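You operate a simulated robot arm through the tools that you are given. There is no shell and no other tool. Be economical: measure what you need, move in short steps, check, and stop when the job is done.

The job below is to be done with a simulated two-armed robot. You get a single attempt, and the scene is never put back.

TASK
Put the 500 W bulb from the clear end of the packing bench on the upper shelf of the packing bench and the 300 W bulb on top of the blue battery. Put the big yellow plug on the clear end of the packing bench away on the tray side of the low cabinet's top. Switch the power switch of the tile base on. Fetch the wheel chock from the top of the work bench and set it on the top of the pass shelf. Put the stage light marked "wash" from the top of the work bench on the clear end of the island bench. Stack the spares box that says "clips" from the top of the work bench on top of the spares box labelled "bulbs". Put the slim carton that says "gels" from the top of the work bench on the grey step in the charging trunk and the slim carton marked "caps" on the top level of the return shelf. Hold the black floor light on the top of the work bench steady with one hand and press the button of the black floor light to switch it on with the other. Put one of the battery lights from the top of the work bench on the yellow tile. Put the green tape roll on the top of the rack case. Do these in any order. Set down upright: big yellow plug, wheel chock, stage light, slim carton.

The check looks at the end state, three seconds after you hand in, the way a careful person would. Anything else that was tipped, shoved, dropped, spilled or broken makes it a failure. Lids that push on must go on centred and level and be pressed home; caps that screw on are set level and turned clockwise until they are tight.

THE ROBOT
Two 7-joint arms with two-finger parallel grippers on one trunk, on a base that drives. Base frame: it is fixed to the floor where the robot stands at the start and does not move with it; the origin is under the middle of the robot, x ahead of it, y to its left, z up. Lengths are in m, angles in rad, forces in N, time in s.
The left shoulder is at the start at [0.07, 0.134, 1.201], the right one opposite. With the tool pointing down near the work surface each hand reaches from about 0.1 to 0.64 m from the robot's upright axis, wherever it stands, measured 20 degrees to its own side. Places, roughly: battery light [-4, 1.5, 1]; black floor light [-2, 1.5, 1]; button of the black floor light [-2.1, 1.6, 1]; clear end of the island bench [-2.5, -0.7, 0.8]; green tape roll (7x7x3 cm) [-3.8, 1.3, 0.9]; grey step in the charging trunk [-4.6, 4.3, 0.5]; power switch of the tile base [-1.8, -0.8, 0.9]; slim carton [-2.25, 1.75, 1]; spares box [-2.75, 1.75, 1]; stage light [-2.75, 1.75, 1]; top level of the return shelf [-0.3, 6.2, 1.4]; top of the pass shelf [-1, 5.7, 0.9]; top of the rack case [-1.9, 3.5, 1]; tray side of the low cabinet's top [-3, -0.7, 0.5]; upper shelf of the packing bench [0.5, -0.2, 0.5]; wheel chock (8x16x10 cm) [-2.7, 1.1, 0.9]; yellow tile (18x18x3 cm) [-3.6, 1.6, 0.9]. Payload 1.57 kg a hand.
The tool frame of a hand sits at the grasp point between the pads (the TCP): z along the fingers, y along the line on which they close. The tips reach 0.03 m beyond it. Largest opening 0.08 m; finger width 0.017, thickness 0.012; the body of the gripper, 0.04 by 0.082 m, starts 0.08 m behind the TCP.
Orientation is told as [roll, pitch, yaw] about the base's x, y, z axes, in that order, counted from this pose: with the fingers straight down and closing along the base's y, the tool's x points along the base's -x, its y along +y and its z along -z.

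THE INTERFACE
- The arms move only by the tool move_arm. It takes "left_moves", "right_moves" or both (then of equal length, played together; a hand with none holds still); each is a list of rows, each an object (a shift or turn left out is 0, a gripper value left out holds the last) with "offset": the shift along the tool's x, y, z in m, a list of three; "dr": the turn, a rotation vector about the tool's x, y, z in rad, a list of three; "claw": the gripper command, from -1 (fully open) to 1 (shut), values between in proportion. In form: [{"offset": [dx, dy, dz], "dr": [wx, wy, wz], "claw": claw}, ...]. A call has 1 to 8 rows; each row shifts and turns the commanded pose from where the row before left it, along the tool's axes as they then stand. Each row takes 0.2 s and may step no farther than 0.05 m and 0.15 rad from the row before; otherwise, or with a gripper value out of range, the whole call is refused. A pose out of reach is approached as far as the arm can. The call stops where the force on the tool passes 40 N (or 10 N more than at its start, if that is more) or the arm is blocked; 0.2 s more then pass. Each finger travels about 0.153 m/s and halts on what it meets, pressing with about 41 N; the grip force reading is that of the motor and also rises with nothing between the fingers. The clock runs only during rows and for 0.2 s after the last one: add rows that do not move to give the fingers time. The reply holds the time, the measured pose of the TCP, the force on the tool along the base axes, the opening and the grip force, in the units named above and with some noise, with the torque about the TCP (base axes, N m) and any sound that the robot's microphone picked up, and new pictures: "pictures" is both (left out), scene, wrist or none (wrist: the cameras of the hands that moved).
- Cameras (640 x 400 px; columns grow to the right, rows downward): "scene" is now at [0.1123, -0.0406, 1.4032]; the picture's right is [-0.55, -0.84, 0.00], its down [-0.68, 0.44, -0.59] and it looks along [0.49, -0.32, -0.81] (base axes); focal length 214 px, centre (320, 200). "left" rides on the left gripper at [0.072, 0.007, -0.122] in its tool frame; the picture's right is [-0.09, 1.00, 0.00], its down [-0.84, -0.08, -0.54] and it looks along [-0.54, -0.05, 0.84] (tool axes); focal length 238 px, centre (320, 200). "right" rides on the right gripper at [0.072, -0.007, -0.122] in its tool frame; the picture's right is [0.09, 1.00, 0.00], its down [-0.84, 0.08, -0.54] and it looks along [-0.54, 0.05, 0.84] (tool axes); focal length 238 px, centre (320, 200). There is no depth. A picture from a camera that has moved, and an enlarged one, comes with that camera's place and axes in the base frame and with its lens.
- slide_trunk(by): slides the trunk up (or, below 0, down) by that many m; the arms and the scene camera ride with it, the base frame stays. It gives what a move gives, with no picture.
- steer(legs): drives the robot by 1 to 6 legs, each [ahead, left, turn to the left] in m, m and rad, along the robot's own axes; the way and the turn of a leg run together, so that a leg with both is an arc; at most 1.5 m and 3.142 rad a leg. The arms and the cameras ride along, it lands a little off, and it stops where it bumps. It gives what a move gives, and a new picture of the scene camera.
- turn_head(pan, tilt): turns the head with the scene camera to pan (to the left, within 1.501 rad either way) and tilt (down, from -0.506 to 1.204), counted from straight ahead of the robot. It gives what a move gives, and a new picture of the scene camera.
- zoom(camera, box): a new picture of the part [left, top, right, bottom] of that camera's present view, enlarged. The clock stands still meanwhile.
- job_done(): hands the job in; it is judged then, once.

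Go step by step. Nothing tells you exact positions but the pictures and the camera data: compare them with the known pose of the tool, close in by small moves and look again before you grip or let go. The budget is 546 turns and 360 pictures, counting those below and the enlarged ones. Unless the task says otherwise, let go and move clear before handing in, and close with one line.

The tools are called after ">>>" as a command line: name --argument value ..., lists and objects as JSON in quotes. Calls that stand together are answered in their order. move_arm: Moves the arms, as the interface text tells. Its arguments: {"type":"object","properties":{"left_moves":{"type":"array"},"right_moves":{"type":"array"},"pictures":{"type":"string","enum":["both","scene","wrist","none"]}},"required":[]} The other tools are called the same way: slide_trunk (by) slides the trunk up or down; steer (legs) drives the base; turn_head (pan, tilt) turns the head that bears the scene camera; zoom (camera, box) takes an enlarged picture of a part of a camera's view; job_done () hands the job in.

At the start:

```text
clock: 0.0
left_eef_pos: [0.3852, -0.0576, 1.1962]
left_tcp_rot: [-0.002, 0.002, 0.002]
left_wrist_force: [0.4, -0.3, -0.2]
left_moment: [0.02, -0.01, 0.0]
left_gripper_width: 0.0801
left_grasp_force: 0.1
right_eef_pos: [0.2657, -0.3743, 1.215]
right_tcp_rot: [0.001, -0.001, 0.001]
right_wrist_force: [0.2, 0.2, 0.8]
right_moment: [-0.01, -0.02, 0.02]
right_gripper_width: 0.0797
right_grasp_force: 0.1
trunk travel left (down, up): [-0.775, 0.165]
robot x, y, heading: [-0.0012, 0.0004, 0.0]
head pan, tilt: [-0.578, 0.941]
```

scene: 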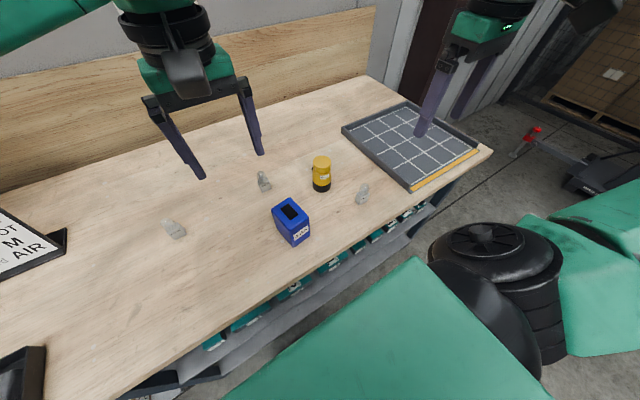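
right: 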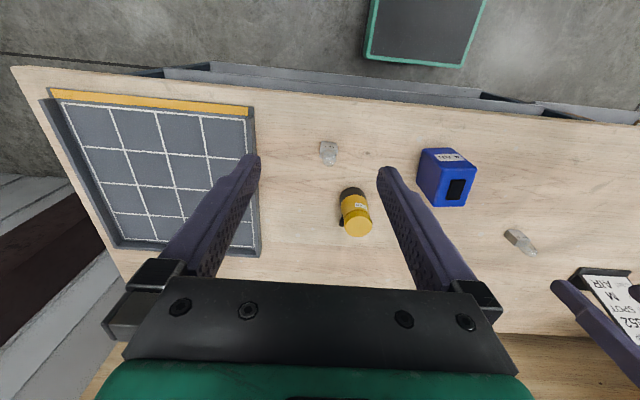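
left: 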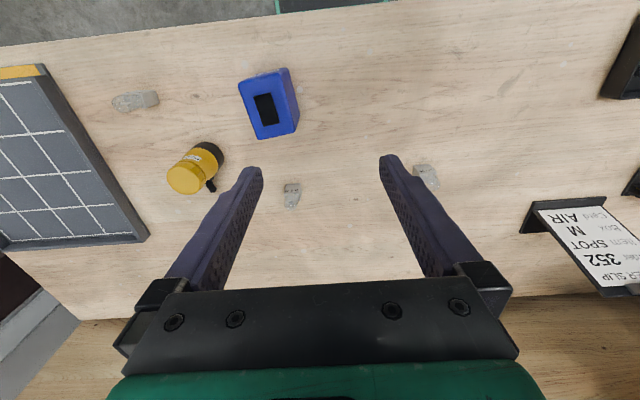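

I see a bench with three small bulbs, a blue battery and a yellow plug. I'll zoom in to read the bulb marks.

>>> zoom --camera "scene" --box '[240, 140, 400, 250]'

>>> zoom --camera "left" --box '[240, 130, 460, 230]'

>>> zoom --camera "right" --box '[290, 120, 550, 270]'

```text
3.64 times, centred on (320, 195) of scene
camera zoom: at [0.1123, -0.0406, 1.4032], right [-0.55, -0.84, 0.0], down [-0.68, 0.44, -0.59], along [0.49, -0.32, -0.81], focal length 780 px, centre (320, 218)
```

zoom: 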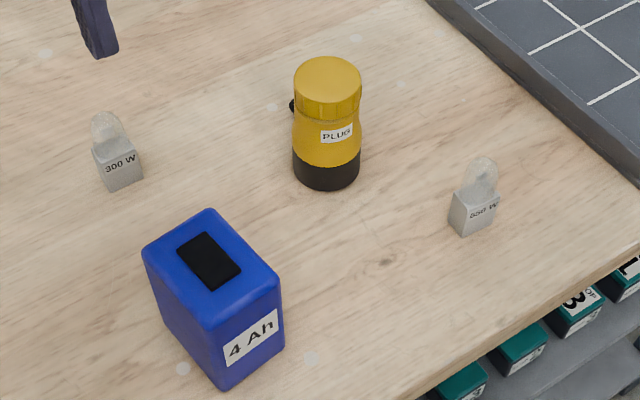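

```text
2.91 times, centred on (350, 180) of left
camera zoom: at [0.3146, -0.0513, 1.3168], right [0.09, 1.0, 0.0], down [0.84, -0.08, 0.54], along [0.54, -0.05, -0.84], focal length 693 px, centre (233, 258)
```

zoom: 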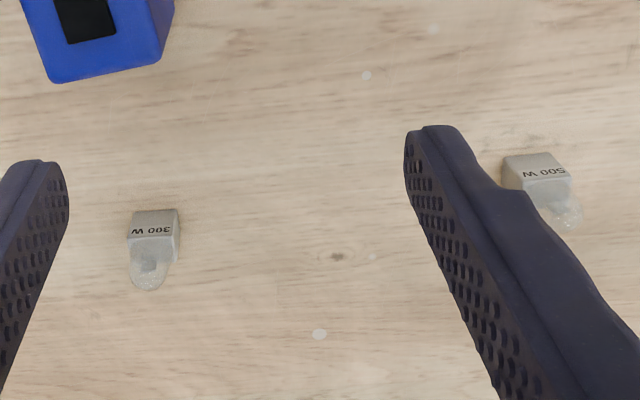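

```text
2.46 times, centred on (420, 195) of right
camera zoom: at [0.1936, -0.3809, 1.3373], right [-0.09, 1.0, 0.0], down [0.84, 0.08, 0.54], along [0.54, 0.05, -0.84], focal length 587 px, centre (74, 212)
```

zoom: 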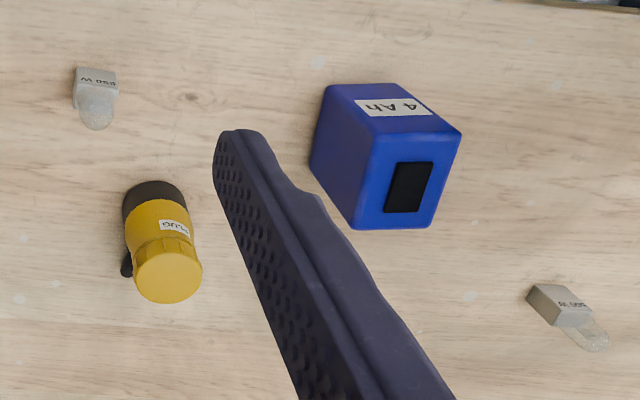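

Bulbs: 300 W at about (0.56,-0.13), 500 W at about (0.55,0.15), and the third one (650/550 W) stays. I'll bring the right hand over the 300 W and the left hand over the 500 W.

>>> move_arm --left_moves '[{"offset": [-0.019, 0.026, 0.015]}, {"offset": [-0.019, 0.026, 0.015]}, {"offset": [-0.019, 0.026, 0.015]}, {"offset": [-0.019, 0.026, 0.015]}, {"offset": [-0.019, 0.026, 0.015]}, {"offset": [-0.019, 0.026, 0.015]}, {"offset": [-0.019, 0.026, 0.015]}, {"offset": [-0.019, 0.026, 0.015]}]' --right_moves '[{"offset": [-0.035, 0.028, 0.016]}, {"offset": [-0.035, 0.028, 0.016]}, {"offset": [-0.035, 0.028, 0.016]}, {"offset": [-0.035, 0.028, 0.016]}, {"offset": [-0.035, 0.028, 0.016]}, {"offset": [-0.035, 0.028, 0.016]}, {"offset": [-0.035, 0.028, 0.016]}, {"offset": [-0.035, 0.028, 0.016]}]' --pictures "wrist"

```text
clock: 1.8
left_eef_pos: [0.5424, 0.1507, 1.0745]
left_tcp_rot: [-0.001, 0.002, 0.003]
left_wrist_force: [-0.1, 0.6, -0.5]
left_moment: [0.03, 0.0, 0.02]
left_gripper_width: 0.0798
left_grasp_force: 0.1
right_eef_pos: [0.5358, -0.1589, 1.0878]
right_tcp_rot: [0.0, -0.001, 0.0]
right_wrist_force: [1.0, 0.7, 1.0]
right_moment: [-0.01, 0.01, -0.02]
right_gripper_width: 0.0801
right_grasp_force: 0.0
right hand out of reach, approached as far as the arm can: row 8
trunk travel left (down, up): [-0.775, 0.165]
robot x, y, heading: [-0.0017, -0.0004, -0.003]
head pan, tilt: [-0.578, 0.941]
camera right: at [0.4633, -0.1656, 1.21], right [-0.09, 1.0, 0.0], down [0.84, 0.08, 0.54], along [0.54, 0.05, -0.84], focal length 238 px, centre (320, 200)
camera left: at [0.4715, 0.158, 1.1954], right [0.09, 1.0, 0.0], down [0.84, -0.08, 0.54], along [0.54, -0.05, -0.84], focal length 238 px, centre (320, 200)
```

right: 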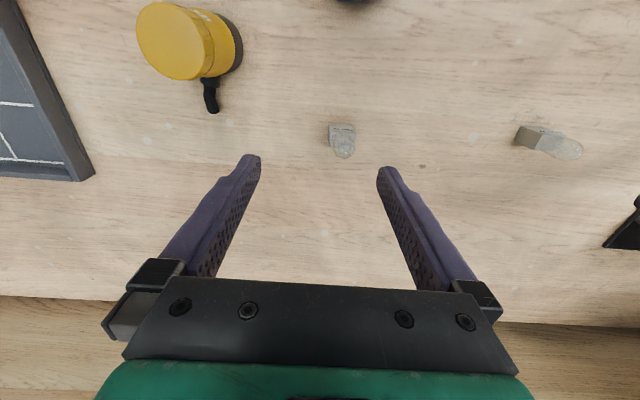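
left: 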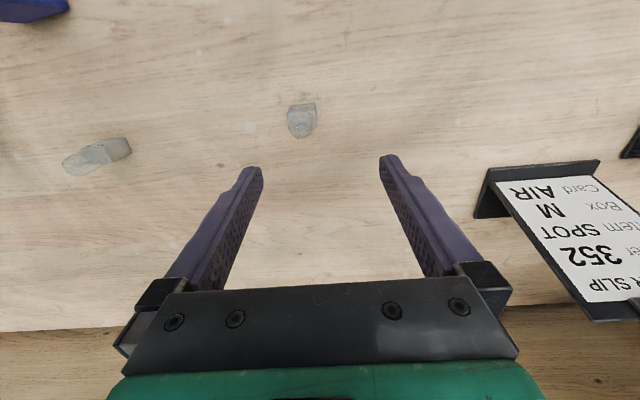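

Both bulbs sit nearly ahead of the hands. I'll line up and descend partway with both hands.

>>> move_arm --left_moves '[{"offset": [0, -0.007, 0.035]}, {"offset": [0, -0.007, 0.035]}, {"offset": [0, -0.007, 0.03]}, {"offset": [-0.002, 0, 0.03]}]' --right_moves '[{"offset": [0, 0.0, 0.04]}, {"offset": [0, 0.0, 0.04]}, {"offset": [-0.006, 0.011, 0.03]}, {"offset": [-0.006, 0.011, 0.02]}]' --pictures "wrist"

```text
clock: 2.8
left_eef_pos: [0.5418, 0.1297, 0.9451]
left_tcp_rot: [0.0, 0.0, 0.002]
left_wrist_force: [0.1, -0.7, 0.1]
left_moment: [0.01, -0.03, -0.02]
left_gripper_width: 0.0801
left_grasp_force: 0.1
right_eef_pos: [0.5134, -0.1579, 0.9704]
right_tcp_rot: [0.0, -0.001, 0.0]
right_wrist_force: [0.2, 0.5, 0.3]
right_moment: [-0.01, 0.03, 0.02]
right_gripper_width: 0.0802
right_grasp_force: 0.1
right hand out of reach, approached as far as the arm can: row 2, 3, 4
trunk travel left (down, up): [-0.775, 0.165]
robot x, y, heading: [-0.0004, -0.0019, 0.0]
head pan, tilt: [-0.578, 0.941]
camera right: at [0.4415, -0.1645, 1.0933], right [-0.09, 1.0, 0.0], down [0.84, 0.08, 0.54], along [0.54, 0.05, -0.84], focal length 238 px, centre (320, 200)
camera left: at [0.4698, 0.1354, 1.0668], right [0.09, 1.0, 0.0], down [0.84, -0.08, 0.54], along [0.54, -0.05, -0.84], focal length 238 px, centre (320, 200)
```

right: 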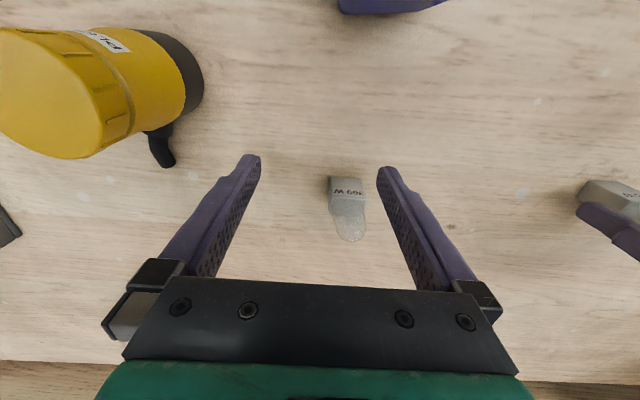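
left: 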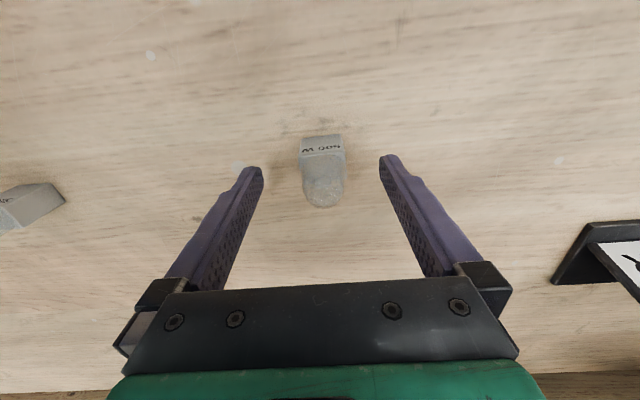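

Left hand straddles the 500 W; the right is at its reach limit, so lower the trunk 4 cm (which brings the left to gripping height).

>>> slide_trunk --by -0.042

>>> move_arm --left_moves '[{"offset": [-0.003, 0, 0.004]}, {"claw": 0.5}, {"claw": 1}, {"claw": 1}]' --right_moves '[{"offset": [-0.015, 0.01, 0]}, {"offset": [-0.015, 0.01, 0]}, {"offset": [-0.015, 0.008, 0]}, {"offset": [0, 0, 0]}]' --pictures "wrist"

```text
clock: 3.6
left_eef_pos: [0.5396, 0.1299, 0.9099]
left_tcp_rot: [0.001, -0.011, 0.001]
left_wrist_force: [8.7, 2.5, 31.9]
left_moment: [1.07, -0.02, -0.69]
left_gripper_width: 0.0799
left_grasp_force: 0.0
right_eef_pos: [0.5102, -0.1578, 0.9312]
right_tcp_rot: [0.001, -0.006, 0.0]
right_wrist_force: [-1.2, 0.7, 0.7]
right_moment: [-0.02, 0.04, 0.01]
right_gripper_width: 0.0803
right_grasp_force: 0.1
trunk travel left (down, up): [-0.733, 0.207]
robot x, y, heading: [0.0002, 0.0028, 0.004]
head pan, tilt: [-0.578, 0.941]
```

```text
clock: 4.0
left_eef_pos: [0.5396, 0.1298, 0.9102]
left_tcp_rot: [0.0, -0.013, 0.001]
left_wrist_force: [-9.6, 0.6, 13.6]
left_moment: [0.51, 0.43, 0.32]
left_gripper_width: 0.08
left_grasp_force: 0.0
right_eef_pos: [0.5096, -0.158, 0.9306]
right_tcp_rot: [0.003, -0.008, 0.002]
right_wrist_force: [0.3, -0.3, 0.7]
right_moment: [0.02, 0.01, 0.0]
right_gripper_width: 0.0799
right_grasp_force: 0.1
right hand out of reach, approached as far as the arm can: row 1
trunk travel left (down, up): [-0.733, 0.207]
robot x, y, heading: [0.0023, -0.0017, -0.002]
head pan, tilt: [-0.578, 0.941]
stopped in row 1 (left hand): the force on the tool passed its limit (the readings are from after the stop); the commanded pose is now the measured one
camera right: at [0.4369, -0.1651, 1.0535], right [-0.09, 1.0, 0.0], down [0.83, 0.08, 0.55], along [0.54, 0.05, -0.84], focal length 238 px, centre (320, 200)
camera left: at [0.4672, 0.1352, 1.0301], right [0.09, 1.0, 0.0], down [0.83, -0.08, 0.55], along [0.55, -0.05, -0.83], focal length 238 px, centre (320, 200)
```

right: 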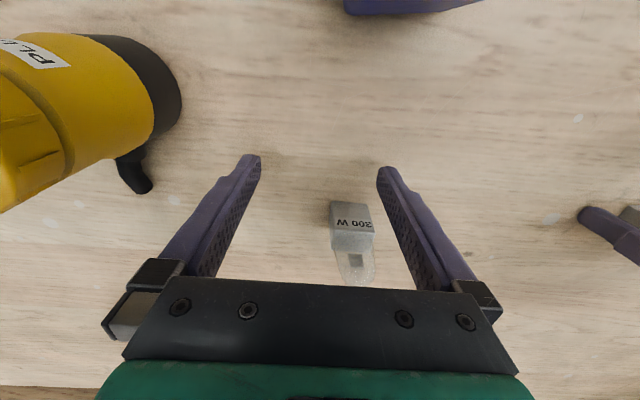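
left: 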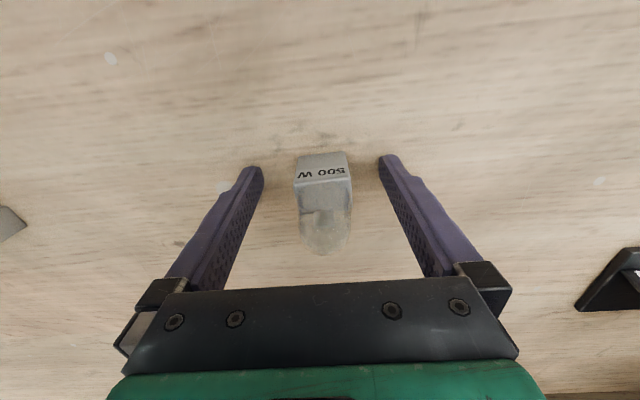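

The table is at about z=0.88 (left tips touched). I'll lift the left slightly and close on the 500 W bulb.

>>> move_arm --left_moves '[{"offset": [0, 0, -0.006]}, {"claw": 0.4}, {"claw": 1}, {"claw": 1}, {"offset": [0, 0, -0.02]}, {"offset": [0, 0, -0.04]}, {"offset": [0, 0, -0.04]}]' --pictures "wrist"

```text
clock: 5.6
left_eef_pos: [0.542, 0.1308, 1.0109]
left_tcp_rot: [-0.002, -0.008, 0.003]
left_wrist_force: [0.5, -0.4, -0.8]
left_moment: [0.0, -0.03, 0.01]
left_gripper_width: 0.031
left_grasp_force: 40.2
right_eef_pos: [0.5127, -0.1566, 0.9298]
right_tcp_rot: [0.001, -0.002, -0.001]
right_wrist_force: [-0.3, 0.2, 0.0]
right_moment: [-0.04, -0.04, 0.02]
right_gripper_width: 0.0799
right_grasp_force: 0.0
trunk travel left (down, up): [-0.733, 0.207]
robot x, y, heading: [0.0006, -0.0007, -0.0]
head pan, tilt: [-0.578, 0.941]
camera left: at [0.4688, 0.1368, 1.1316], right [0.09, 1.0, 0.0], down [0.83, -0.08, 0.55], along [0.55, -0.05, -0.84], focal length 238 px, centre (320, 200)
```

left: 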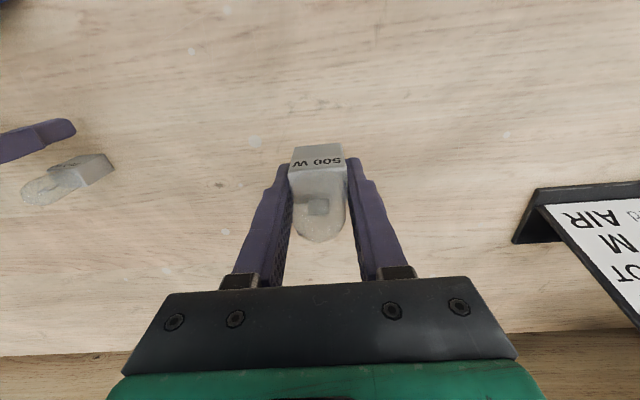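

500 W held (opening 0.031). For the right hand I'll raise both hands and turn the robot left a bit, so that the 300 W sits in the right arm's better sector.

>>> move_arm --left_moves '[{"offset": [0.03, 0, -0.04]}, {"offset": [0.03, 0, -0.04]}, {"offset": [0.03, 0, -0.03]}]' --right_moves '[{"offset": [0.0, 0, -0.04]}, {"offset": [0, 0, -0.04]}, {"offset": [0, 0, -0.01]}]' --pictures "none"

>>> steer --legs '[[0, 0, 0.22]]'

```text
clock: 6.4
left_eef_pos: [0.4483, 0.1302, 1.1218]
left_tcp_rot: [0.0, -0.009, 0.0]
left_wrist_force: [0.1, 0.3, 0.5]
left_moment: [0.03, -0.04, -0.02]
left_gripper_width: 0.0311
left_grasp_force: 40.3
right_eef_pos: [0.513, -0.1574, 1.0199]
right_tcp_rot: [0.002, -0.001, 0.0]
right_wrist_force: [-0.3, 1.1, 0.2]
right_moment: [-0.01, -0.02, 0.02]
right_gripper_width: 0.0802
right_grasp_force: 0.0
trunk travel left (down, up): [-0.733, 0.207]
robot x, y, heading: [0.0023, 0.0006, -0.005]
head pan, tilt: [-0.578, 0.941]
```

```text
clock: 7.6
left_eef_pos: [0.4098, 0.2289, 1.1208]
left_tcp_rot: [-0.001, -0.008, 0.231]
left_wrist_force: [-0.5, -0.3, 0.8]
left_moment: [0.02, 0.02, 0.0]
left_gripper_width: 0.031
left_grasp_force: 40.0
right_eef_pos: [0.5362, -0.0385, 1.0188]
right_tcp_rot: [0.001, -0.003, 0.23]
right_wrist_force: [-0.8, -0.5, -0.3]
right_moment: [0.02, -0.01, -0.01]
right_gripper_width: 0.08
right_grasp_force: 0.0
trunk travel left (down, up): [-0.733, 0.207]
robot x, y, heading: [0.0009, -0.0013, 0.229]
head pan, tilt: [-0.578, 0.941]
camera scene: at [0.1189, -0.0148, 1.3612], right [-0.34, -0.94, 0.0], down [-0.76, 0.28, -0.59], along [0.55, -0.2, -0.81], focal length 214 px, centre (320, 200)
```

scene: 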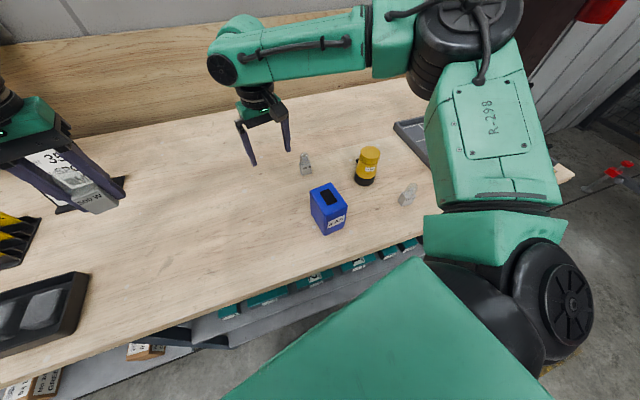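

Now straighten the right hand's yaw and move it over the 300 W at (0.56,-0.13).

>>> move_arm --right_moves '[{"dr": [0, 0, 0.115]}, {"dr": [0, 0, 0.115]}, {"offset": [-0.01, -0.045, 0]}, {"offset": [-0.014, -0.045, 0]}, {"offset": [0, 0, 0.03]}, {"offset": [0, 0, 0.03]}]' --pictures "wrist"

```text
clock: 9.0
left_eef_pos: [0.4107, 0.2301, 1.1209]
left_tcp_rot: [0.0, -0.01, 0.231]
left_wrist_force: [0.2, -0.2, -0.8]
left_moment: [0.0, -0.02, 0.0]
left_gripper_width: 0.0312
left_grasp_force: 39.8
right_eef_pos: [0.5598, -0.1283, 0.9599]
right_tcp_rot: [0.002, -0.002, -0.001]
right_wrist_force: [-0.8, 0.2, -0.8]
right_moment: [0.01, 0.02, -0.02]
right_gripper_width: 0.08
right_grasp_force: 0.0
trunk travel left (down, up): [-0.733, 0.207]
robot x, y, heading: [-0.0005, -0.0029, 0.223]
head pan, tilt: [-0.578, 0.941]
camera right: at [0.4873, -0.1354, 1.0825], right [-0.09, 1.0, 0.0], down [0.84, 0.07, 0.54], along [0.54, 0.05, -0.84], focal length 238 px, centre (320, 200)
```

right: 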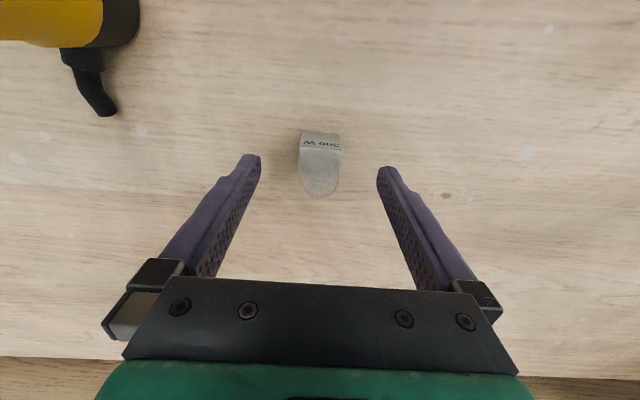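

Aligned. Descend to z≈0.912, grip and lift.

>>> move_arm --right_moves '[{"offset": [0, 0, 0.025]}, {"offset": [0, 0, 0.022]}, {"claw": 0.4}, {"claw": 1}, {"claw": 1}, {"offset": [0, 0, -0.03]}, {"offset": [0, 0, -0.05]}, {"offset": [0, 0, -0.05]}]' --pictures "wrist"

```text
clock: 10.8
left_eef_pos: [0.41, 0.2311, 1.1214]
left_tcp_rot: [-0.002, -0.01, 0.229]
left_wrist_force: [0.6, -0.4, 0.9]
left_moment: [0.02, -0.01, -0.03]
left_gripper_width: 0.0312
left_grasp_force: 39.5
right_eef_pos: [0.5581, -0.1277, 1.0416]
right_tcp_rot: [0.002, -0.002, -0.002]
right_wrist_force: [-0.2, 0.0, -0.7]
right_moment: [0.0, 0.0, 0.0]
right_gripper_width: 0.031
right_grasp_force: 39.9
trunk travel left (down, up): [-0.733, 0.207]
robot x, y, heading: [0.002, 0.0009, 0.228]
head pan, tilt: [-0.578, 0.941]
camera right: at [0.486, -0.1352, 1.1652], right [-0.09, 1.0, 0.0], down [0.84, 0.08, 0.54], along [0.54, 0.05, -0.84], focal length 238 px, centre (320, 200)
```

right: 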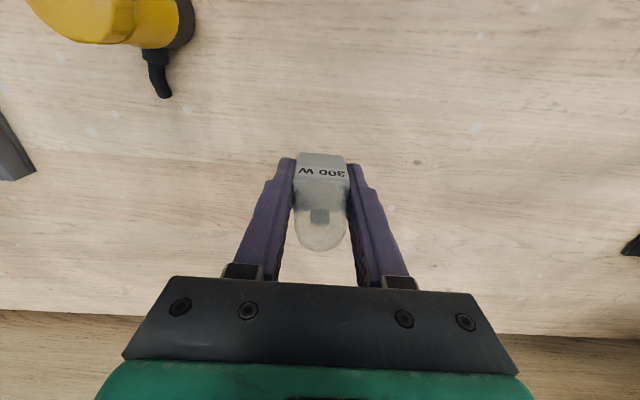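

300 W held. Moving over the battery, whose top centre I put at about (0.374,-0.127,~0.98).

>>> move_arm --right_moves '[{"offset": [0.03, 0, -0.03]}, {"offset": [0.04, 0, -0.02]}, {"offset": [0.045, 0, 0]}, {"offset": [0.045, 0, 0]}, {"offset": [0.024, 0, 0]}]' --pictures "both"

```text
clock: 12.0
left_eef_pos: [0.4094, 0.2289, 1.1216]
left_tcp_rot: [-0.002, -0.011, 0.23]
left_wrist_force: [0.4, 0.5, -0.6]
left_moment: [0.05, -0.05, 0.03]
left_gripper_width: 0.0313
left_grasp_force: 40.4
right_eef_pos: [0.3743, -0.1279, 1.0933]
right_tcp_rot: [0.002, -0.003, -0.003]
right_wrist_force: [-1.2, 0.4, -0.1]
right_moment: [0.01, -0.01, 0.02]
right_gripper_width: 0.0309
right_grasp_force: 39.8
trunk travel left (down, up): [-0.733, 0.207]
robot x, y, heading: [-0.0017, -0.0013, 0.232]
head pan, tilt: [-0.578, 0.941]
camera scene: at [0.1178, -0.0146, 1.3613], right [-0.34, -0.94, 0.0], down [-0.76, 0.28, -0.59], along [0.55, -0.2, -0.81], focal length 214 px, centre (320, 200)
camera right: at [0.3021, -0.1349, 1.2155], right [-0.09, 1.0, 0.0], down [0.84, 0.08, 0.54], along [0.54, 0.05, -0.84], focal length 238 px, centre (320, 200)
```

scene: 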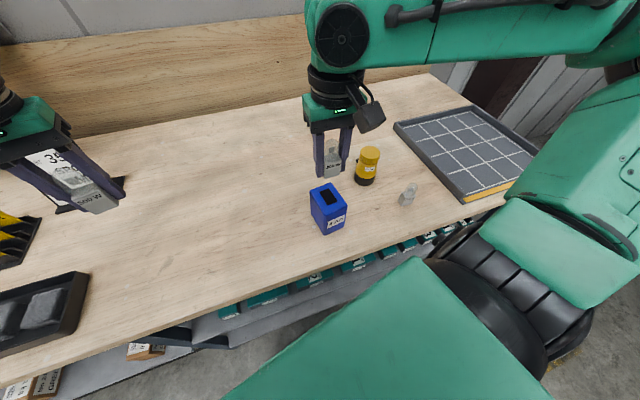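
right: 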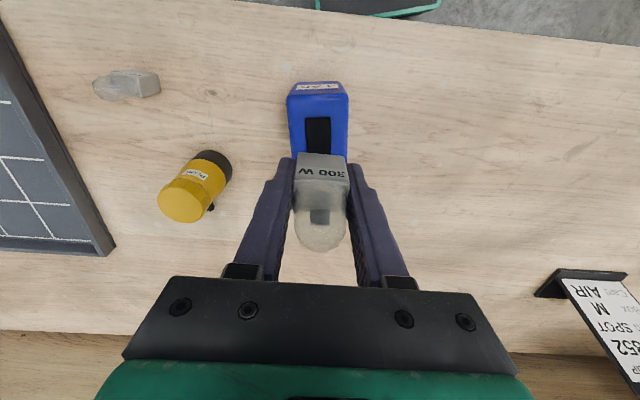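

Battery top: about z 0.97, centre (0.371,-0.133). Descending close and looking.

>>> move_arm --right_moves '[{"offset": [0.003, -0.005, 0.035]}, {"offset": [0, 0, 0.035]}]' --pictures "both"

```text
clock: 12.6
left_eef_pos: [0.4103, 0.229, 1.1213]
left_tcp_rot: [-0.001, -0.01, 0.23]
left_wrist_force: [0.6, -0.3, -0.9]
left_moment: [-0.01, -0.01, 0.01]
left_gripper_width: 0.0308
left_grasp_force: 40.0
right_eef_pos: [0.3719, -0.1334, 1.0219]
right_tcp_rot: [0.002, -0.002, 0.0]
right_wrist_force: [0.0, 0.4, -1.0]
right_moment: [0.01, -0.01, 0.01]
right_gripper_width: 0.0312
right_grasp_force: 40.4
trunk travel left (down, up): [-0.733, 0.207]
robot x, y, heading: [-0.0016, 0.0009, 0.227]
head pan, tilt: [-0.578, 0.941]
camera scene: at [0.1194, -0.0146, 1.3612], right [-0.34, -0.94, 0.0], down [-0.76, 0.28, -0.59], along [0.55, -0.2, -0.81], focal length 214 px, centre (320, 200)
camera right: at [0.3001, -0.1397, 1.1451], right [-0.09, 1.0, 0.0], down [0.84, 0.07, 0.54], along [0.54, 0.05, -0.84], focal length 238 px, centre (320, 200)
```

scene: 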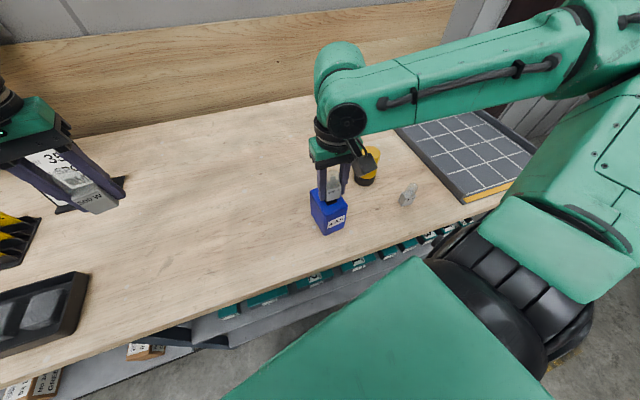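
right: 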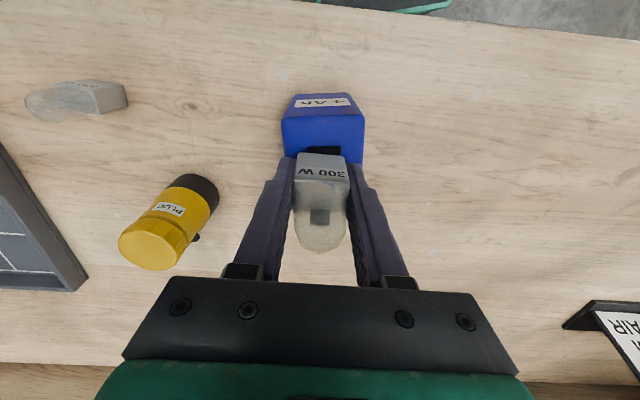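

Centred over the battery; lowering in fine steps until contact.

>>> move_arm --right_moves '[{"offset": [0, 0, 0.008]}, {"offset": [0, 0, 0.004]}]' --pictures "none"

>>> zoom --camera "right" --box '[220, 70, 420, 195]'

```text
clock: 13.2
left_eef_pos: [0.4084, 0.2285, 1.1225]
left_tcp_rot: [-0.002, -0.01, 0.231]
left_wrist_force: [-0.8, -0.4, -0.8]
left_moment: [-0.01, -0.02, -0.01]
left_gripper_width: 0.0311
left_grasp_force: 40.2
right_eef_pos: [0.372, -0.1326, 1.0114]
right_tcp_rot: [0.001, -0.004, -0.001]
right_wrist_force: [0.6, -2.2, 7.5]
right_moment: [-0.08, 0.06, 0.02]
right_gripper_width: 0.0309
right_grasp_force: 39.7
trunk travel left (down, up): [-0.733, 0.207]
robot x, y, heading: [0.0016, -0.0006, 0.23]
head pan, tilt: [-0.578, 0.941]
```

```text
3.20 times, centred on (320, 132) of right
camera zoom: at [0.2987, -0.1393, 1.1335], right [-0.09, 1.0, 0.0], down [0.83, 0.08, 0.55], along [0.54, 0.05, -0.84], focal length 763 px, centre (320, 416)
```

zoom: 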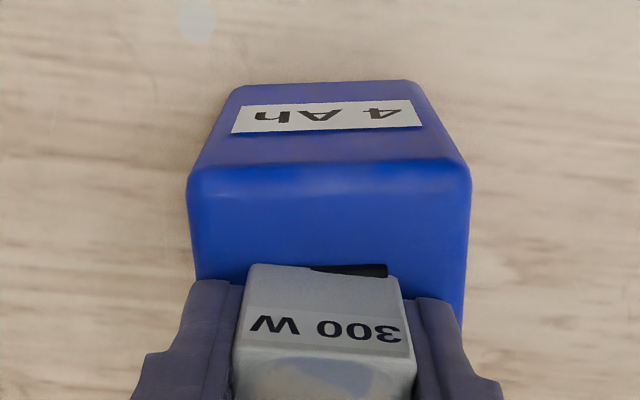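

Contact at z≈1.01; release and rise.

>>> move_arm --right_moves '[{"claw": 0.0}, {"claw": -1}, {}, {"offset": [0, 0, -0.04]}, {"offset": [0, 0, -0.05]}, {"offset": [0, 0, -0.05]}]' --pictures "both"

```text
clock: 14.6
left_eef_pos: [0.4086, 0.2305, 1.1213]
left_tcp_rot: [-0.002, -0.01, 0.23]
left_wrist_force: [-0.1, 0.1, -0.9]
left_moment: [-0.01, -0.01, 0.02]
left_gripper_width: 0.0311
left_grasp_force: 39.9
right_eef_pos: [0.3692, -0.1355, 1.1494]
right_tcp_rot: [0.001, -0.003, -0.001]
right_wrist_force: [0.1, 0.4, 0.2]
right_moment: [0.0, 0.01, 0.02]
right_gripper_width: 0.08
right_grasp_force: 0.0
trunk travel left (down, up): [-0.733, 0.207]
robot x, y, heading: [0.001, -0.003, 0.233]
head pan, tilt: [-0.578, 0.941]
camera scene: at [0.118, -0.0136, 1.3612], right [-0.34, -0.94, 0.0], down [-0.76, 0.28, -0.59], along [0.55, -0.2, -0.81], focal length 214 px, centre (320, 200)
camera right: at [0.2977, -0.1413, 1.2719], right [-0.09, 1.0, 0.0], down [0.84, 0.08, 0.54], along [0.54, 0.05, -0.84], focal length 238 px, centre (320, 200)
```

scene: 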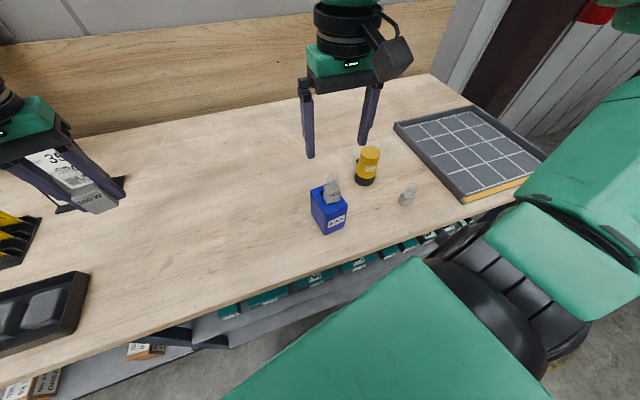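
right: 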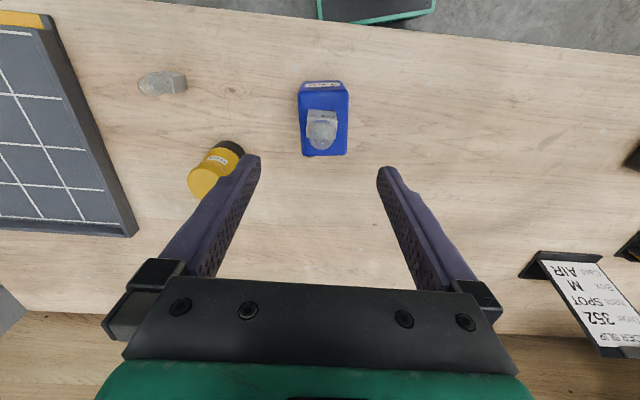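

300 W is standing on the battery. Next, the yellow plug at about (0.462,-0.281), top ~0.99: bring the right hand above it.

>>> move_arm --right_moves '[{"offset": [-0.023, -0.037, 0.0]}, {"offset": [-0.023, -0.037, 0.0]}, {"offset": [-0.023, -0.037, 0.0]}, {"offset": [-0.023, -0.035, 0.0]}]' --pictures "wrist"

```text
clock: 15.6
left_eef_pos: [0.4098, 0.2277, 1.1206]
left_tcp_rot: [-0.001, -0.01, 0.23]
left_wrist_force: [0.6, -0.4, -0.2]
left_moment: [0.0, 0.02, -0.02]
left_gripper_width: 0.0311
left_grasp_force: 40.2
right_eef_pos: [0.4627, -0.2798, 1.1486]
right_tcp_rot: [0.002, -0.001, 0.0]
right_wrist_force: [-0.4, -0.4, -0.1]
right_moment: [0.02, 0.01, 0.02]
right_gripper_width: 0.0799
right_grasp_force: 0.0
trunk travel left (down, up): [-0.733, 0.207]
robot x, y, heading: [-0.0006, 0.0002, 0.227]
head pan, tilt: [-0.578, 0.941]
camera right: at [0.3911, -0.287, 1.2711], right [-0.09, 1.0, 0.0], down [0.84, 0.07, 0.54], along [0.54, 0.05, -0.84], focal length 238 px, centre (320, 200)
```

right: 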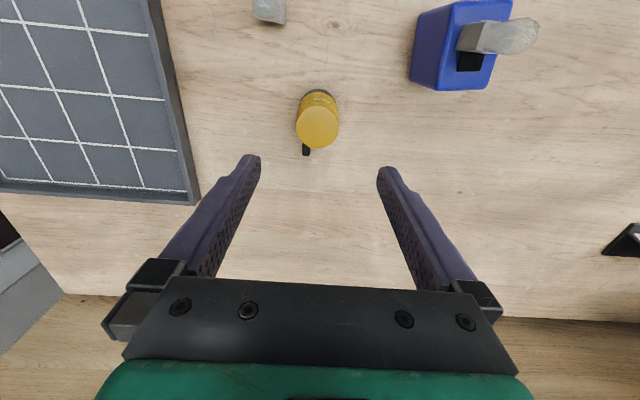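

Plug axis at about (0.471,-0.282). Shift 9 mm and descend halfway, check.

>>> move_arm --right_moves '[{"offset": [-0.009, -0.002, 0.04]}, {"offset": [0, 0, 0.045]}, {"offset": [0, 0, 0.045]}]' --pictures "wrist"

```text
clock: 16.4
left_eef_pos: [0.4095, 0.2282, 1.121]
left_tcp_rot: [0.0, -0.01, 0.23]
left_wrist_force: [-0.6, -0.2, -0.7]
left_moment: [-0.02, -0.02, -0.01]
left_gripper_width: 0.0309
left_grasp_force: 40.2
right_eef_pos: [0.4715, -0.2806, 1.0187]
right_tcp_rot: [0.002, -0.002, -0.002]
right_wrist_force: [0.3, -0.4, -0.7]
right_moment: [0.01, 0.02, 0.01]
right_gripper_width: 0.0799
right_grasp_force: 0.1
trunk travel left (down, up): [-0.733, 0.207]
robot x, y, heading: [0.002, 0.0029, 0.228]
head pan, tilt: [-0.578, 0.941]
camera right: at [0.3993, -0.2876, 1.1425], right [-0.09, 1.0, 0.0], down [0.84, 0.08, 0.54], along [0.54, 0.05, -0.84], focal length 238 px, centre (320, 200)
```

right: 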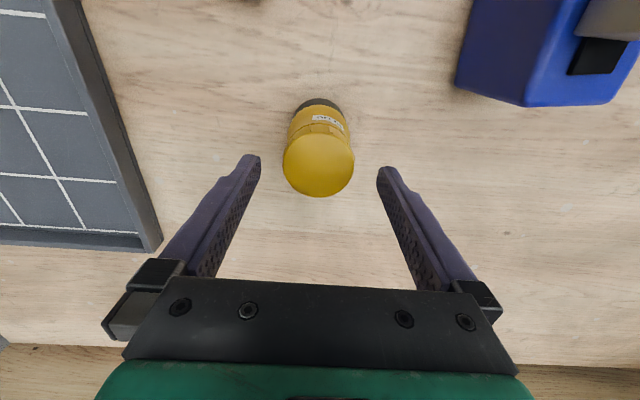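

Descend to z≈0.94 and grip the plug's body, then lift.

>>> move_arm --right_moves '[{"offset": [0.004, 0, 0.04]}, {"offset": [0, 0, 0.038]}, {"claw": 0.0}, {"claw": 1}, {"claw": 1}]' --pictures "wrist"

```text
clock: 17.6
left_eef_pos: [0.4096, 0.2283, 1.122]
left_tcp_rot: [-0.002, -0.009, 0.231]
left_wrist_force: [0.5, -0.6, -0.3]
left_moment: [-0.01, -0.03, 0.0]
left_gripper_width: 0.0314
left_grasp_force: 39.8
right_eef_pos: [0.4697, -0.2814, 0.9413]
right_tcp_rot: [0.003, 0.0, 0.0]
right_wrist_force: [0.1, 0.2, -0.4]
right_moment: [0.01, 0.04, -0.01]
right_gripper_width: 0.0574
right_grasp_force: 41.1
trunk travel left (down, up): [-0.733, 0.207]
robot x, y, heading: [0.0003, 0.0, 0.228]
head pan, tilt: [-0.578, 0.941]
camera right: at [0.3974, -0.2885, 1.0639], right [-0.09, 1.0, 0.0], down [0.84, 0.08, 0.54], along [0.54, 0.05, -0.84], focal length 238 px, centre (320, 200)
```

right: 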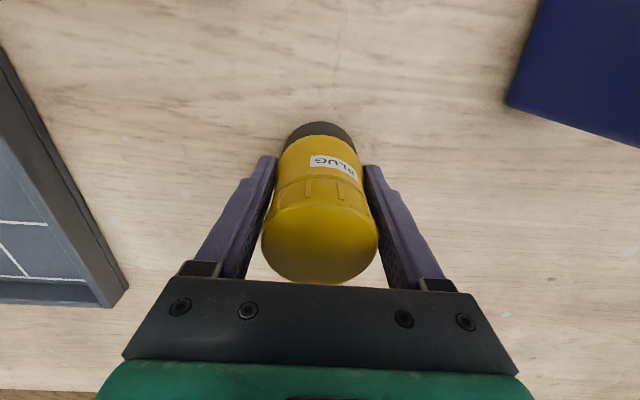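

Plug gripped. Lift it, then back off from the bench to look at the under-bench shelf.

>>> move_arm --right_moves '[{"offset": [0, 0, -0.04]}, {"offset": [0, 0, -0.05]}, {"offset": [0, 0, -0.05]}, {"offset": [0.04, 0, -0.02]}, {"offset": [0.04, 0, 0]}]' --pictures "none"

>>> steer --legs '[[0, 0, -0.228], [-0.45, 0, 0]]'

>>> turn_head --pan 0 --tilt 0.9

```text
clock: 18.8
left_eef_pos: [0.4065, 0.2292, 1.1218]
left_tcp_rot: [-0.002, -0.012, 0.23]
left_wrist_force: [-0.2, 0.9, -1.0]
left_moment: [0.0, 0.02, -0.02]
left_gripper_width: 0.0312
left_grasp_force: 39.5
right_eef_pos: [0.3878, -0.2815, 1.1023]
right_tcp_rot: [-0.001, 0.001, -0.003]
right_wrist_force: [-0.5, 0.5, -2.4]
right_moment: [0.02, -0.06, 0.0]
right_gripper_width: 0.0568
right_grasp_force: 41.4
trunk travel left (down, up): [-0.733, 0.207]
robot x, y, heading: [0.0011, 0.0002, 0.23]
head pan, tilt: [-0.578, 0.941]
```

```text
clock: 22.3
left_eef_pos: [0.0092, 0.1304, 1.12]
left_tcp_rot: [0.0, -0.009, 0.007]
left_wrist_force: [-0.1, -0.5, -0.3]
left_moment: [-0.01, -0.02, -0.01]
left_gripper_width: 0.0311
left_grasp_force: 40.2
right_eef_pos: [-0.1234, -0.3609, 1.1007]
right_tcp_rot: [0.001, 0.001, -0.227]
right_wrist_force: [0.0, 0.4, -2.6]
right_moment: [0.02, 0.01, -0.02]
right_gripper_width: 0.0571
right_grasp_force: 41.0
trunk travel left (down, up): [-0.733, 0.207]
robot x, y, heading: [-0.4432, -0.004, 0.009]
head pan, tilt: [-0.578, 0.941]
camera scene: at [-0.3281, -0.0415, 1.361], right [-0.54, -0.84, 0.0], down [-0.68, 0.44, -0.59], along [0.49, -0.32, -0.81], focal length 214 px, centre (320, 200)
```

scene: 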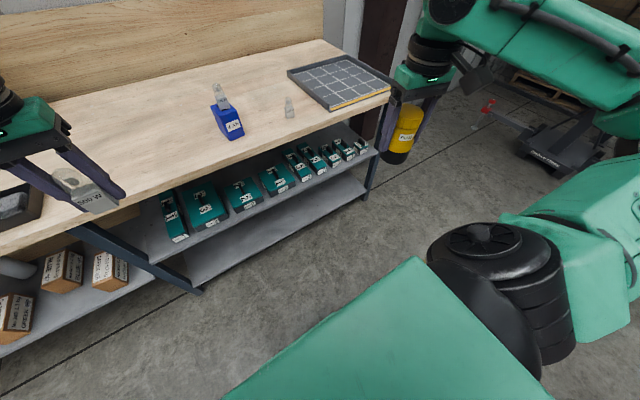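

```text
clock: 23.3
left_eef_pos: [0.0082, 0.1313, 1.121]
left_tcp_rot: [-0.002, -0.009, 0.004]
left_wrist_force: [-0.4, -0.3, -0.2]
left_moment: [0.0, 0.0, -0.02]
left_gripper_width: 0.0312
left_grasp_force: 40.0
right_eef_pos: [-0.1238, -0.362, 1.1015]
right_tcp_rot: [0.002, 0.002, -0.227]
right_wrist_force: [-0.7, -0.5, -3.0]
right_moment: [0.0, 0.04, -0.03]
right_gripper_width: 0.0569
right_grasp_force: 40.8
trunk travel left (down, up): [-0.733, 0.207]
robot x, y, heading: [-0.4439, -0.0014, 0.004]
head pan, tilt: [0.0, 0.901]
camera scene: at [-0.315, -0.0016, 1.3641], right [0.0, -1.0, 0.0], down [-0.78, 0.0, -0.62], along [0.62, 0.0, -0.78], focal length 214 px, centre (320, 200)
```

scene: 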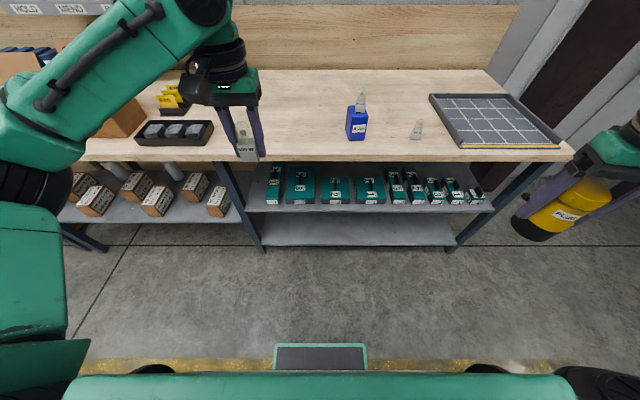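

I'll lower the trunk to look into the shelf.

>>> slide_trunk --by -0.6

>>> turn_head --pan -0.1 --tilt 0.25

```text
refused: -0.6 is not a number from -0.4 to 0.4
```

```text
clock: 24.3
left_eef_pos: [0.0092, 0.1311, 1.1208]
left_tcp_rot: [0.0, -0.01, 0.006]
left_wrist_force: [-0.4, -0.4, 0.2]
left_moment: [-0.02, -0.06, 0.0]
left_gripper_width: 0.0312
left_grasp_force: 39.9
right_eef_pos: [-0.124, -0.3622, 1.1014]
right_tcp_rot: [0.001, 0.0, -0.227]
right_wrist_force: [0.4, -0.4, -3.0]
right_moment: [-0.02, 0.02, 0.01]
right_gripper_width: 0.0569
right_grasp_force: 40.7
trunk travel left (down, up): [-0.733, 0.207]
robot x, y, heading: [-0.4444, -0.0035, 0.005]
head pan, tilt: [-0.099, 0.25]
camera scene: at [-0.2977, -0.0107, 1.4211], right [-0.1, -1.0, 0.0], down [-0.25, 0.02, -0.97], along [0.96, -0.09, -0.25], focal length 214 px, centre (320, 200)
```

scene: 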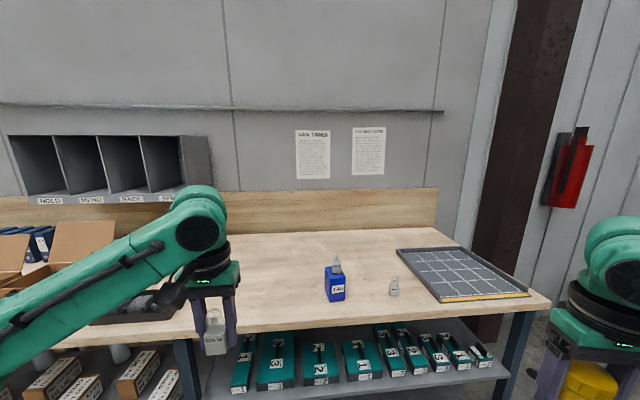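

>>> slide_trunk --by -0.4

>>> slide_trunk --by -0.1

>>> turn_head --pan -0.3 --tilt 0.35

```text
clock: 28.1
left_eef_pos: [0.0077, 0.131, 0.7212]
left_tcp_rot: [0.0, -0.009, 0.005]
left_wrist_force: [-0.5, 0.4, -0.9]
left_moment: [0.03, 0.03, -0.04]
left_gripper_width: 0.0306
left_grasp_force: 39.5
right_eef_pos: [-0.1252, -0.3619, 0.7014]
right_tcp_rot: [0.003, -0.001, -0.228]
right_wrist_force: [-0.1, 1.0, -3.2]
right_moment: [0.01, -0.03, -0.01]
right_gripper_width: 0.0567
right_grasp_force: 41.4
trunk travel left (down, up): [-0.333, 0.607]
robot x, y, heading: [-0.4433, 0.0004, 0.006]
head pan, tilt: [-0.099, 0.25]
```

```text
clock: 29.5
left_eef_pos: [0.008, 0.131, 0.6211]
left_tcp_rot: [0.0, -0.008, 0.005]
left_wrist_force: [-0.1, -0.2, -1.1]
left_moment: [-0.02, -0.03, 0.01]
left_gripper_width: 0.0309
left_grasp_force: 39.7
right_eef_pos: [-0.1251, -0.3612, 0.6006]
right_tcp_rot: [0.002, -0.001, -0.227]
right_wrist_force: [0.1, -0.5, -3.3]
right_moment: [-0.01, 0.02, 0.03]
right_gripper_width: 0.0567
right_grasp_force: 41.2
trunk travel left (down, up): [-0.233, 0.707]
robot x, y, heading: [-0.4396, 0.0009, 0.006]
head pan, tilt: [-0.099, 0.25]
```

```text
clock: 30.2
left_eef_pos: [0.0073, 0.1316, 0.6208]
left_tcp_rot: [0.001, -0.01, 0.007]
left_wrist_force: [-0.5, 1.0, -1.0]
left_moment: [0.01, 0.05, 0.0]
left_gripper_width: 0.0312
left_grasp_force: 40.4
right_eef_pos: [-0.1253, -0.3609, 0.602]
right_tcp_rot: [0.001, -0.001, -0.227]
right_wrist_force: [0.3, 0.1, -3.7]
right_moment: [0.04, 0.02, 0.05]
right_gripper_width: 0.0568
right_grasp_force: 41.0
trunk travel left (down, up): [-0.233, 0.707]
robot x, y, heading: [-0.4432, -0.0029, -0.001]
head pan, tilt: [-0.3, 0.351]
camera scene: at [-0.3019, -0.0288, 0.9117], right [-0.29, -0.96, 0.0], down [-0.33, 0.1, -0.94], along [0.9, -0.27, -0.34], focal length 214 px, centre (320, 200)
```

scene: 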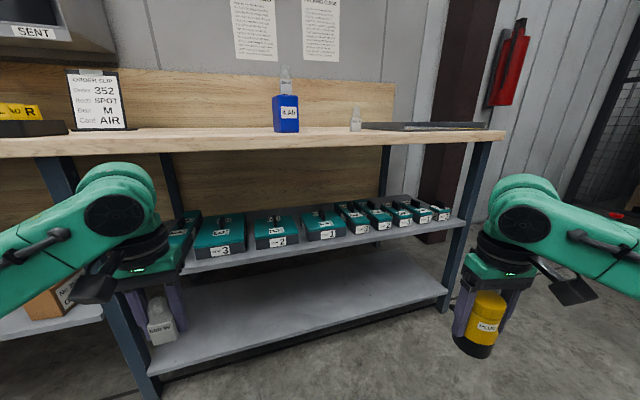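

>>> zoom --camera "scene" --box '[170, 180, 470, 280]'

```text
2.13 times, centred on (320, 230) of scene
camera zoom: at [-0.3019, -0.0288, 0.9117], right [-0.29, -0.96, 0.0], down [-0.33, 0.1, -0.94], along [0.9, -0.27, -0.34], focal length 458 px, centre (320, 136)
```

zoom: 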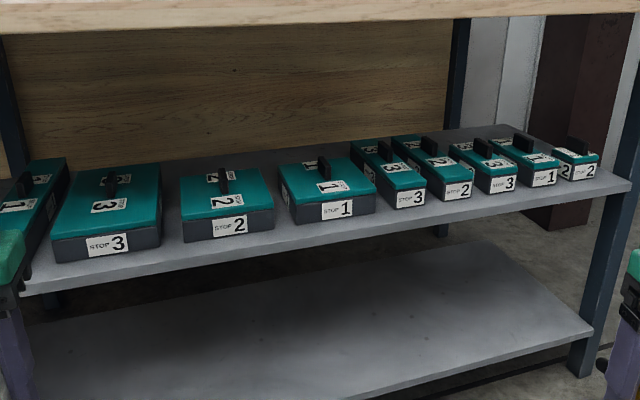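

The upper shelf is at z≈0.50, front edge x≈0.296, with a ~6 cm free strip in front of the cases. I must regrip the bulb with a 45° tilted hand to get under the bench top. Raise the trunk and return to the bench.

>>> slide_trunk --by 0.4

>>> slide_trunk --by 0.1

>>> steer --legs '[[0.33, 0, 0]]'

```text
clock: 34.0
left_eef_pos: [0.0086, 0.1301, 1.0213]
left_tcp_rot: [0.0, -0.009, 0.006]
left_wrist_force: [0.5, 0.3, -0.3]
left_moment: [0.01, 0.01, -0.01]
left_gripper_width: 0.0313
left_grasp_force: 40.2
right_eef_pos: [-0.1244, -0.3607, 1.0011]
right_tcp_rot: [0.003, 0.001, -0.228]
right_wrist_force: [1.2, -0.5, -2.9]
right_moment: [0.03, 0.01, 0.0]
right_gripper_width: 0.0568
right_grasp_force: 40.5
trunk travel left (down, up): [-0.633, 0.307]
robot x, y, heading: [-0.4411, 0.0, -0.001]
head pan, tilt: [-0.3, 0.351]
```

```text
clock: 35.4
left_eef_pos: [0.009, 0.1297, 1.1199]
left_tcp_rot: [0.001, -0.009, 0.004]
left_wrist_force: [0.6, -0.6, -0.5]
left_moment: [0.01, 0.0, -0.05]
left_gripper_width: 0.0311
left_grasp_force: 39.8
right_eef_pos: [-0.1241, -0.3619, 1.1012]
right_tcp_rot: [0.002, 0.0, -0.228]
right_wrist_force: [0.7, 0.3, -3.0]
right_moment: [0.04, 0.03, 0.02]
right_gripper_width: 0.057
right_grasp_force: 41.1
trunk travel left (down, up): [-0.733, 0.207]
robot x, y, heading: [-0.442, 0.0033, 0.003]
head pan, tilt: [-0.3, 0.351]
```

```text
clock: 37.5
left_eef_pos: [0.3317, 0.1318, 1.1219]
left_tcp_rot: [0.0, -0.011, 0.003]
left_wrist_force: [-0.4, -0.5, -0.5]
left_moment: [-0.04, -0.02, -0.03]
left_gripper_width: 0.0309
left_grasp_force: 39.7
right_eef_pos: [0.1994, -0.3599, 1.1023]
right_tcp_rot: [0.0, 0.0, -0.226]
right_wrist_force: [-0.3, 0.2, -2.8]
right_moment: [0.01, 0.03, 0.02]
right_gripper_width: 0.0566
right_grasp_force: 41.2
trunk travel left (down, up): [-0.733, 0.207]
robot x, y, heading: [-0.1164, 0.0006, -0.003]
head pan, tilt: [-0.3, 0.351]
camera scene: at [0.0223, -0.0282, 1.4119], right [-0.29, -0.96, 0.0], down [-0.33, 0.1, -0.94], along [0.9, -0.28, -0.34], focal length 214 px, centre (320, 200)
```

scene: 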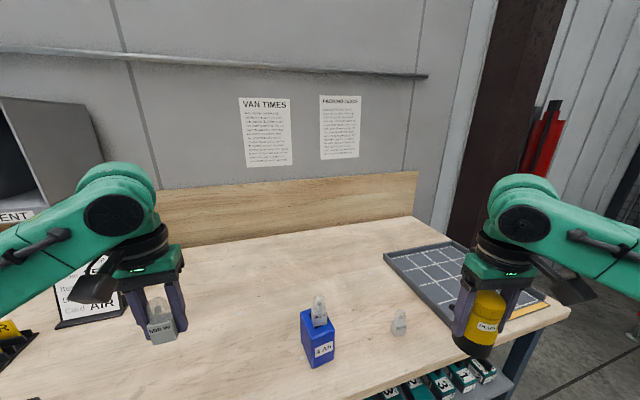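

Lower the 500 W bulb onto the bench near the front edge at (0.31,0.13).

>>> move_arm --left_moves '[{"offset": [0.01, 0, 0.045]}, {"offset": [0.01, 0, 0.045]}, {"offset": [0, 0, 0.045]}, {"offset": [0, 0, 0.045]}, {"offset": [0, 0, 0.02]}]' --pictures "wrist"

```text
clock: 38.7
left_eef_pos: [0.3136, 0.1316, 0.9225]
left_tcp_rot: [0.001, -0.009, 0.004]
left_wrist_force: [-0.4, -0.6, -0.1]
left_moment: [-0.03, -0.01, 0.05]
left_gripper_width: 0.0309
left_grasp_force: 40.2
right_eef_pos: [0.1993, -0.3602, 1.102]
right_tcp_rot: [0.001, 0.001, -0.226]
right_wrist_force: [-0.8, 0.6, -3.1]
right_moment: [0.03, 0.07, 0.02]
right_gripper_width: 0.057
right_grasp_force: 40.6
trunk travel left (down, up): [-0.733, 0.207]
robot x, y, heading: [-0.1173, 0.0001, 0.001]
head pan, tilt: [-0.3, 0.351]
camera left: at [0.2416, 0.1381, 1.0422], right [0.09, 1.0, 0.0], down [0.83, -0.07, 0.55], along [0.55, -0.05, -0.84], focal length 238 px, centre (320, 200)
```

left: 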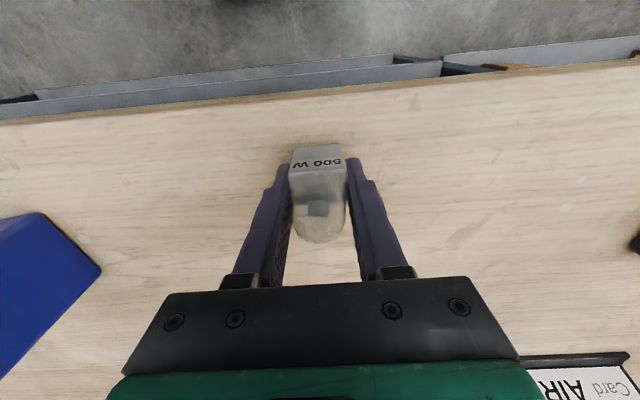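

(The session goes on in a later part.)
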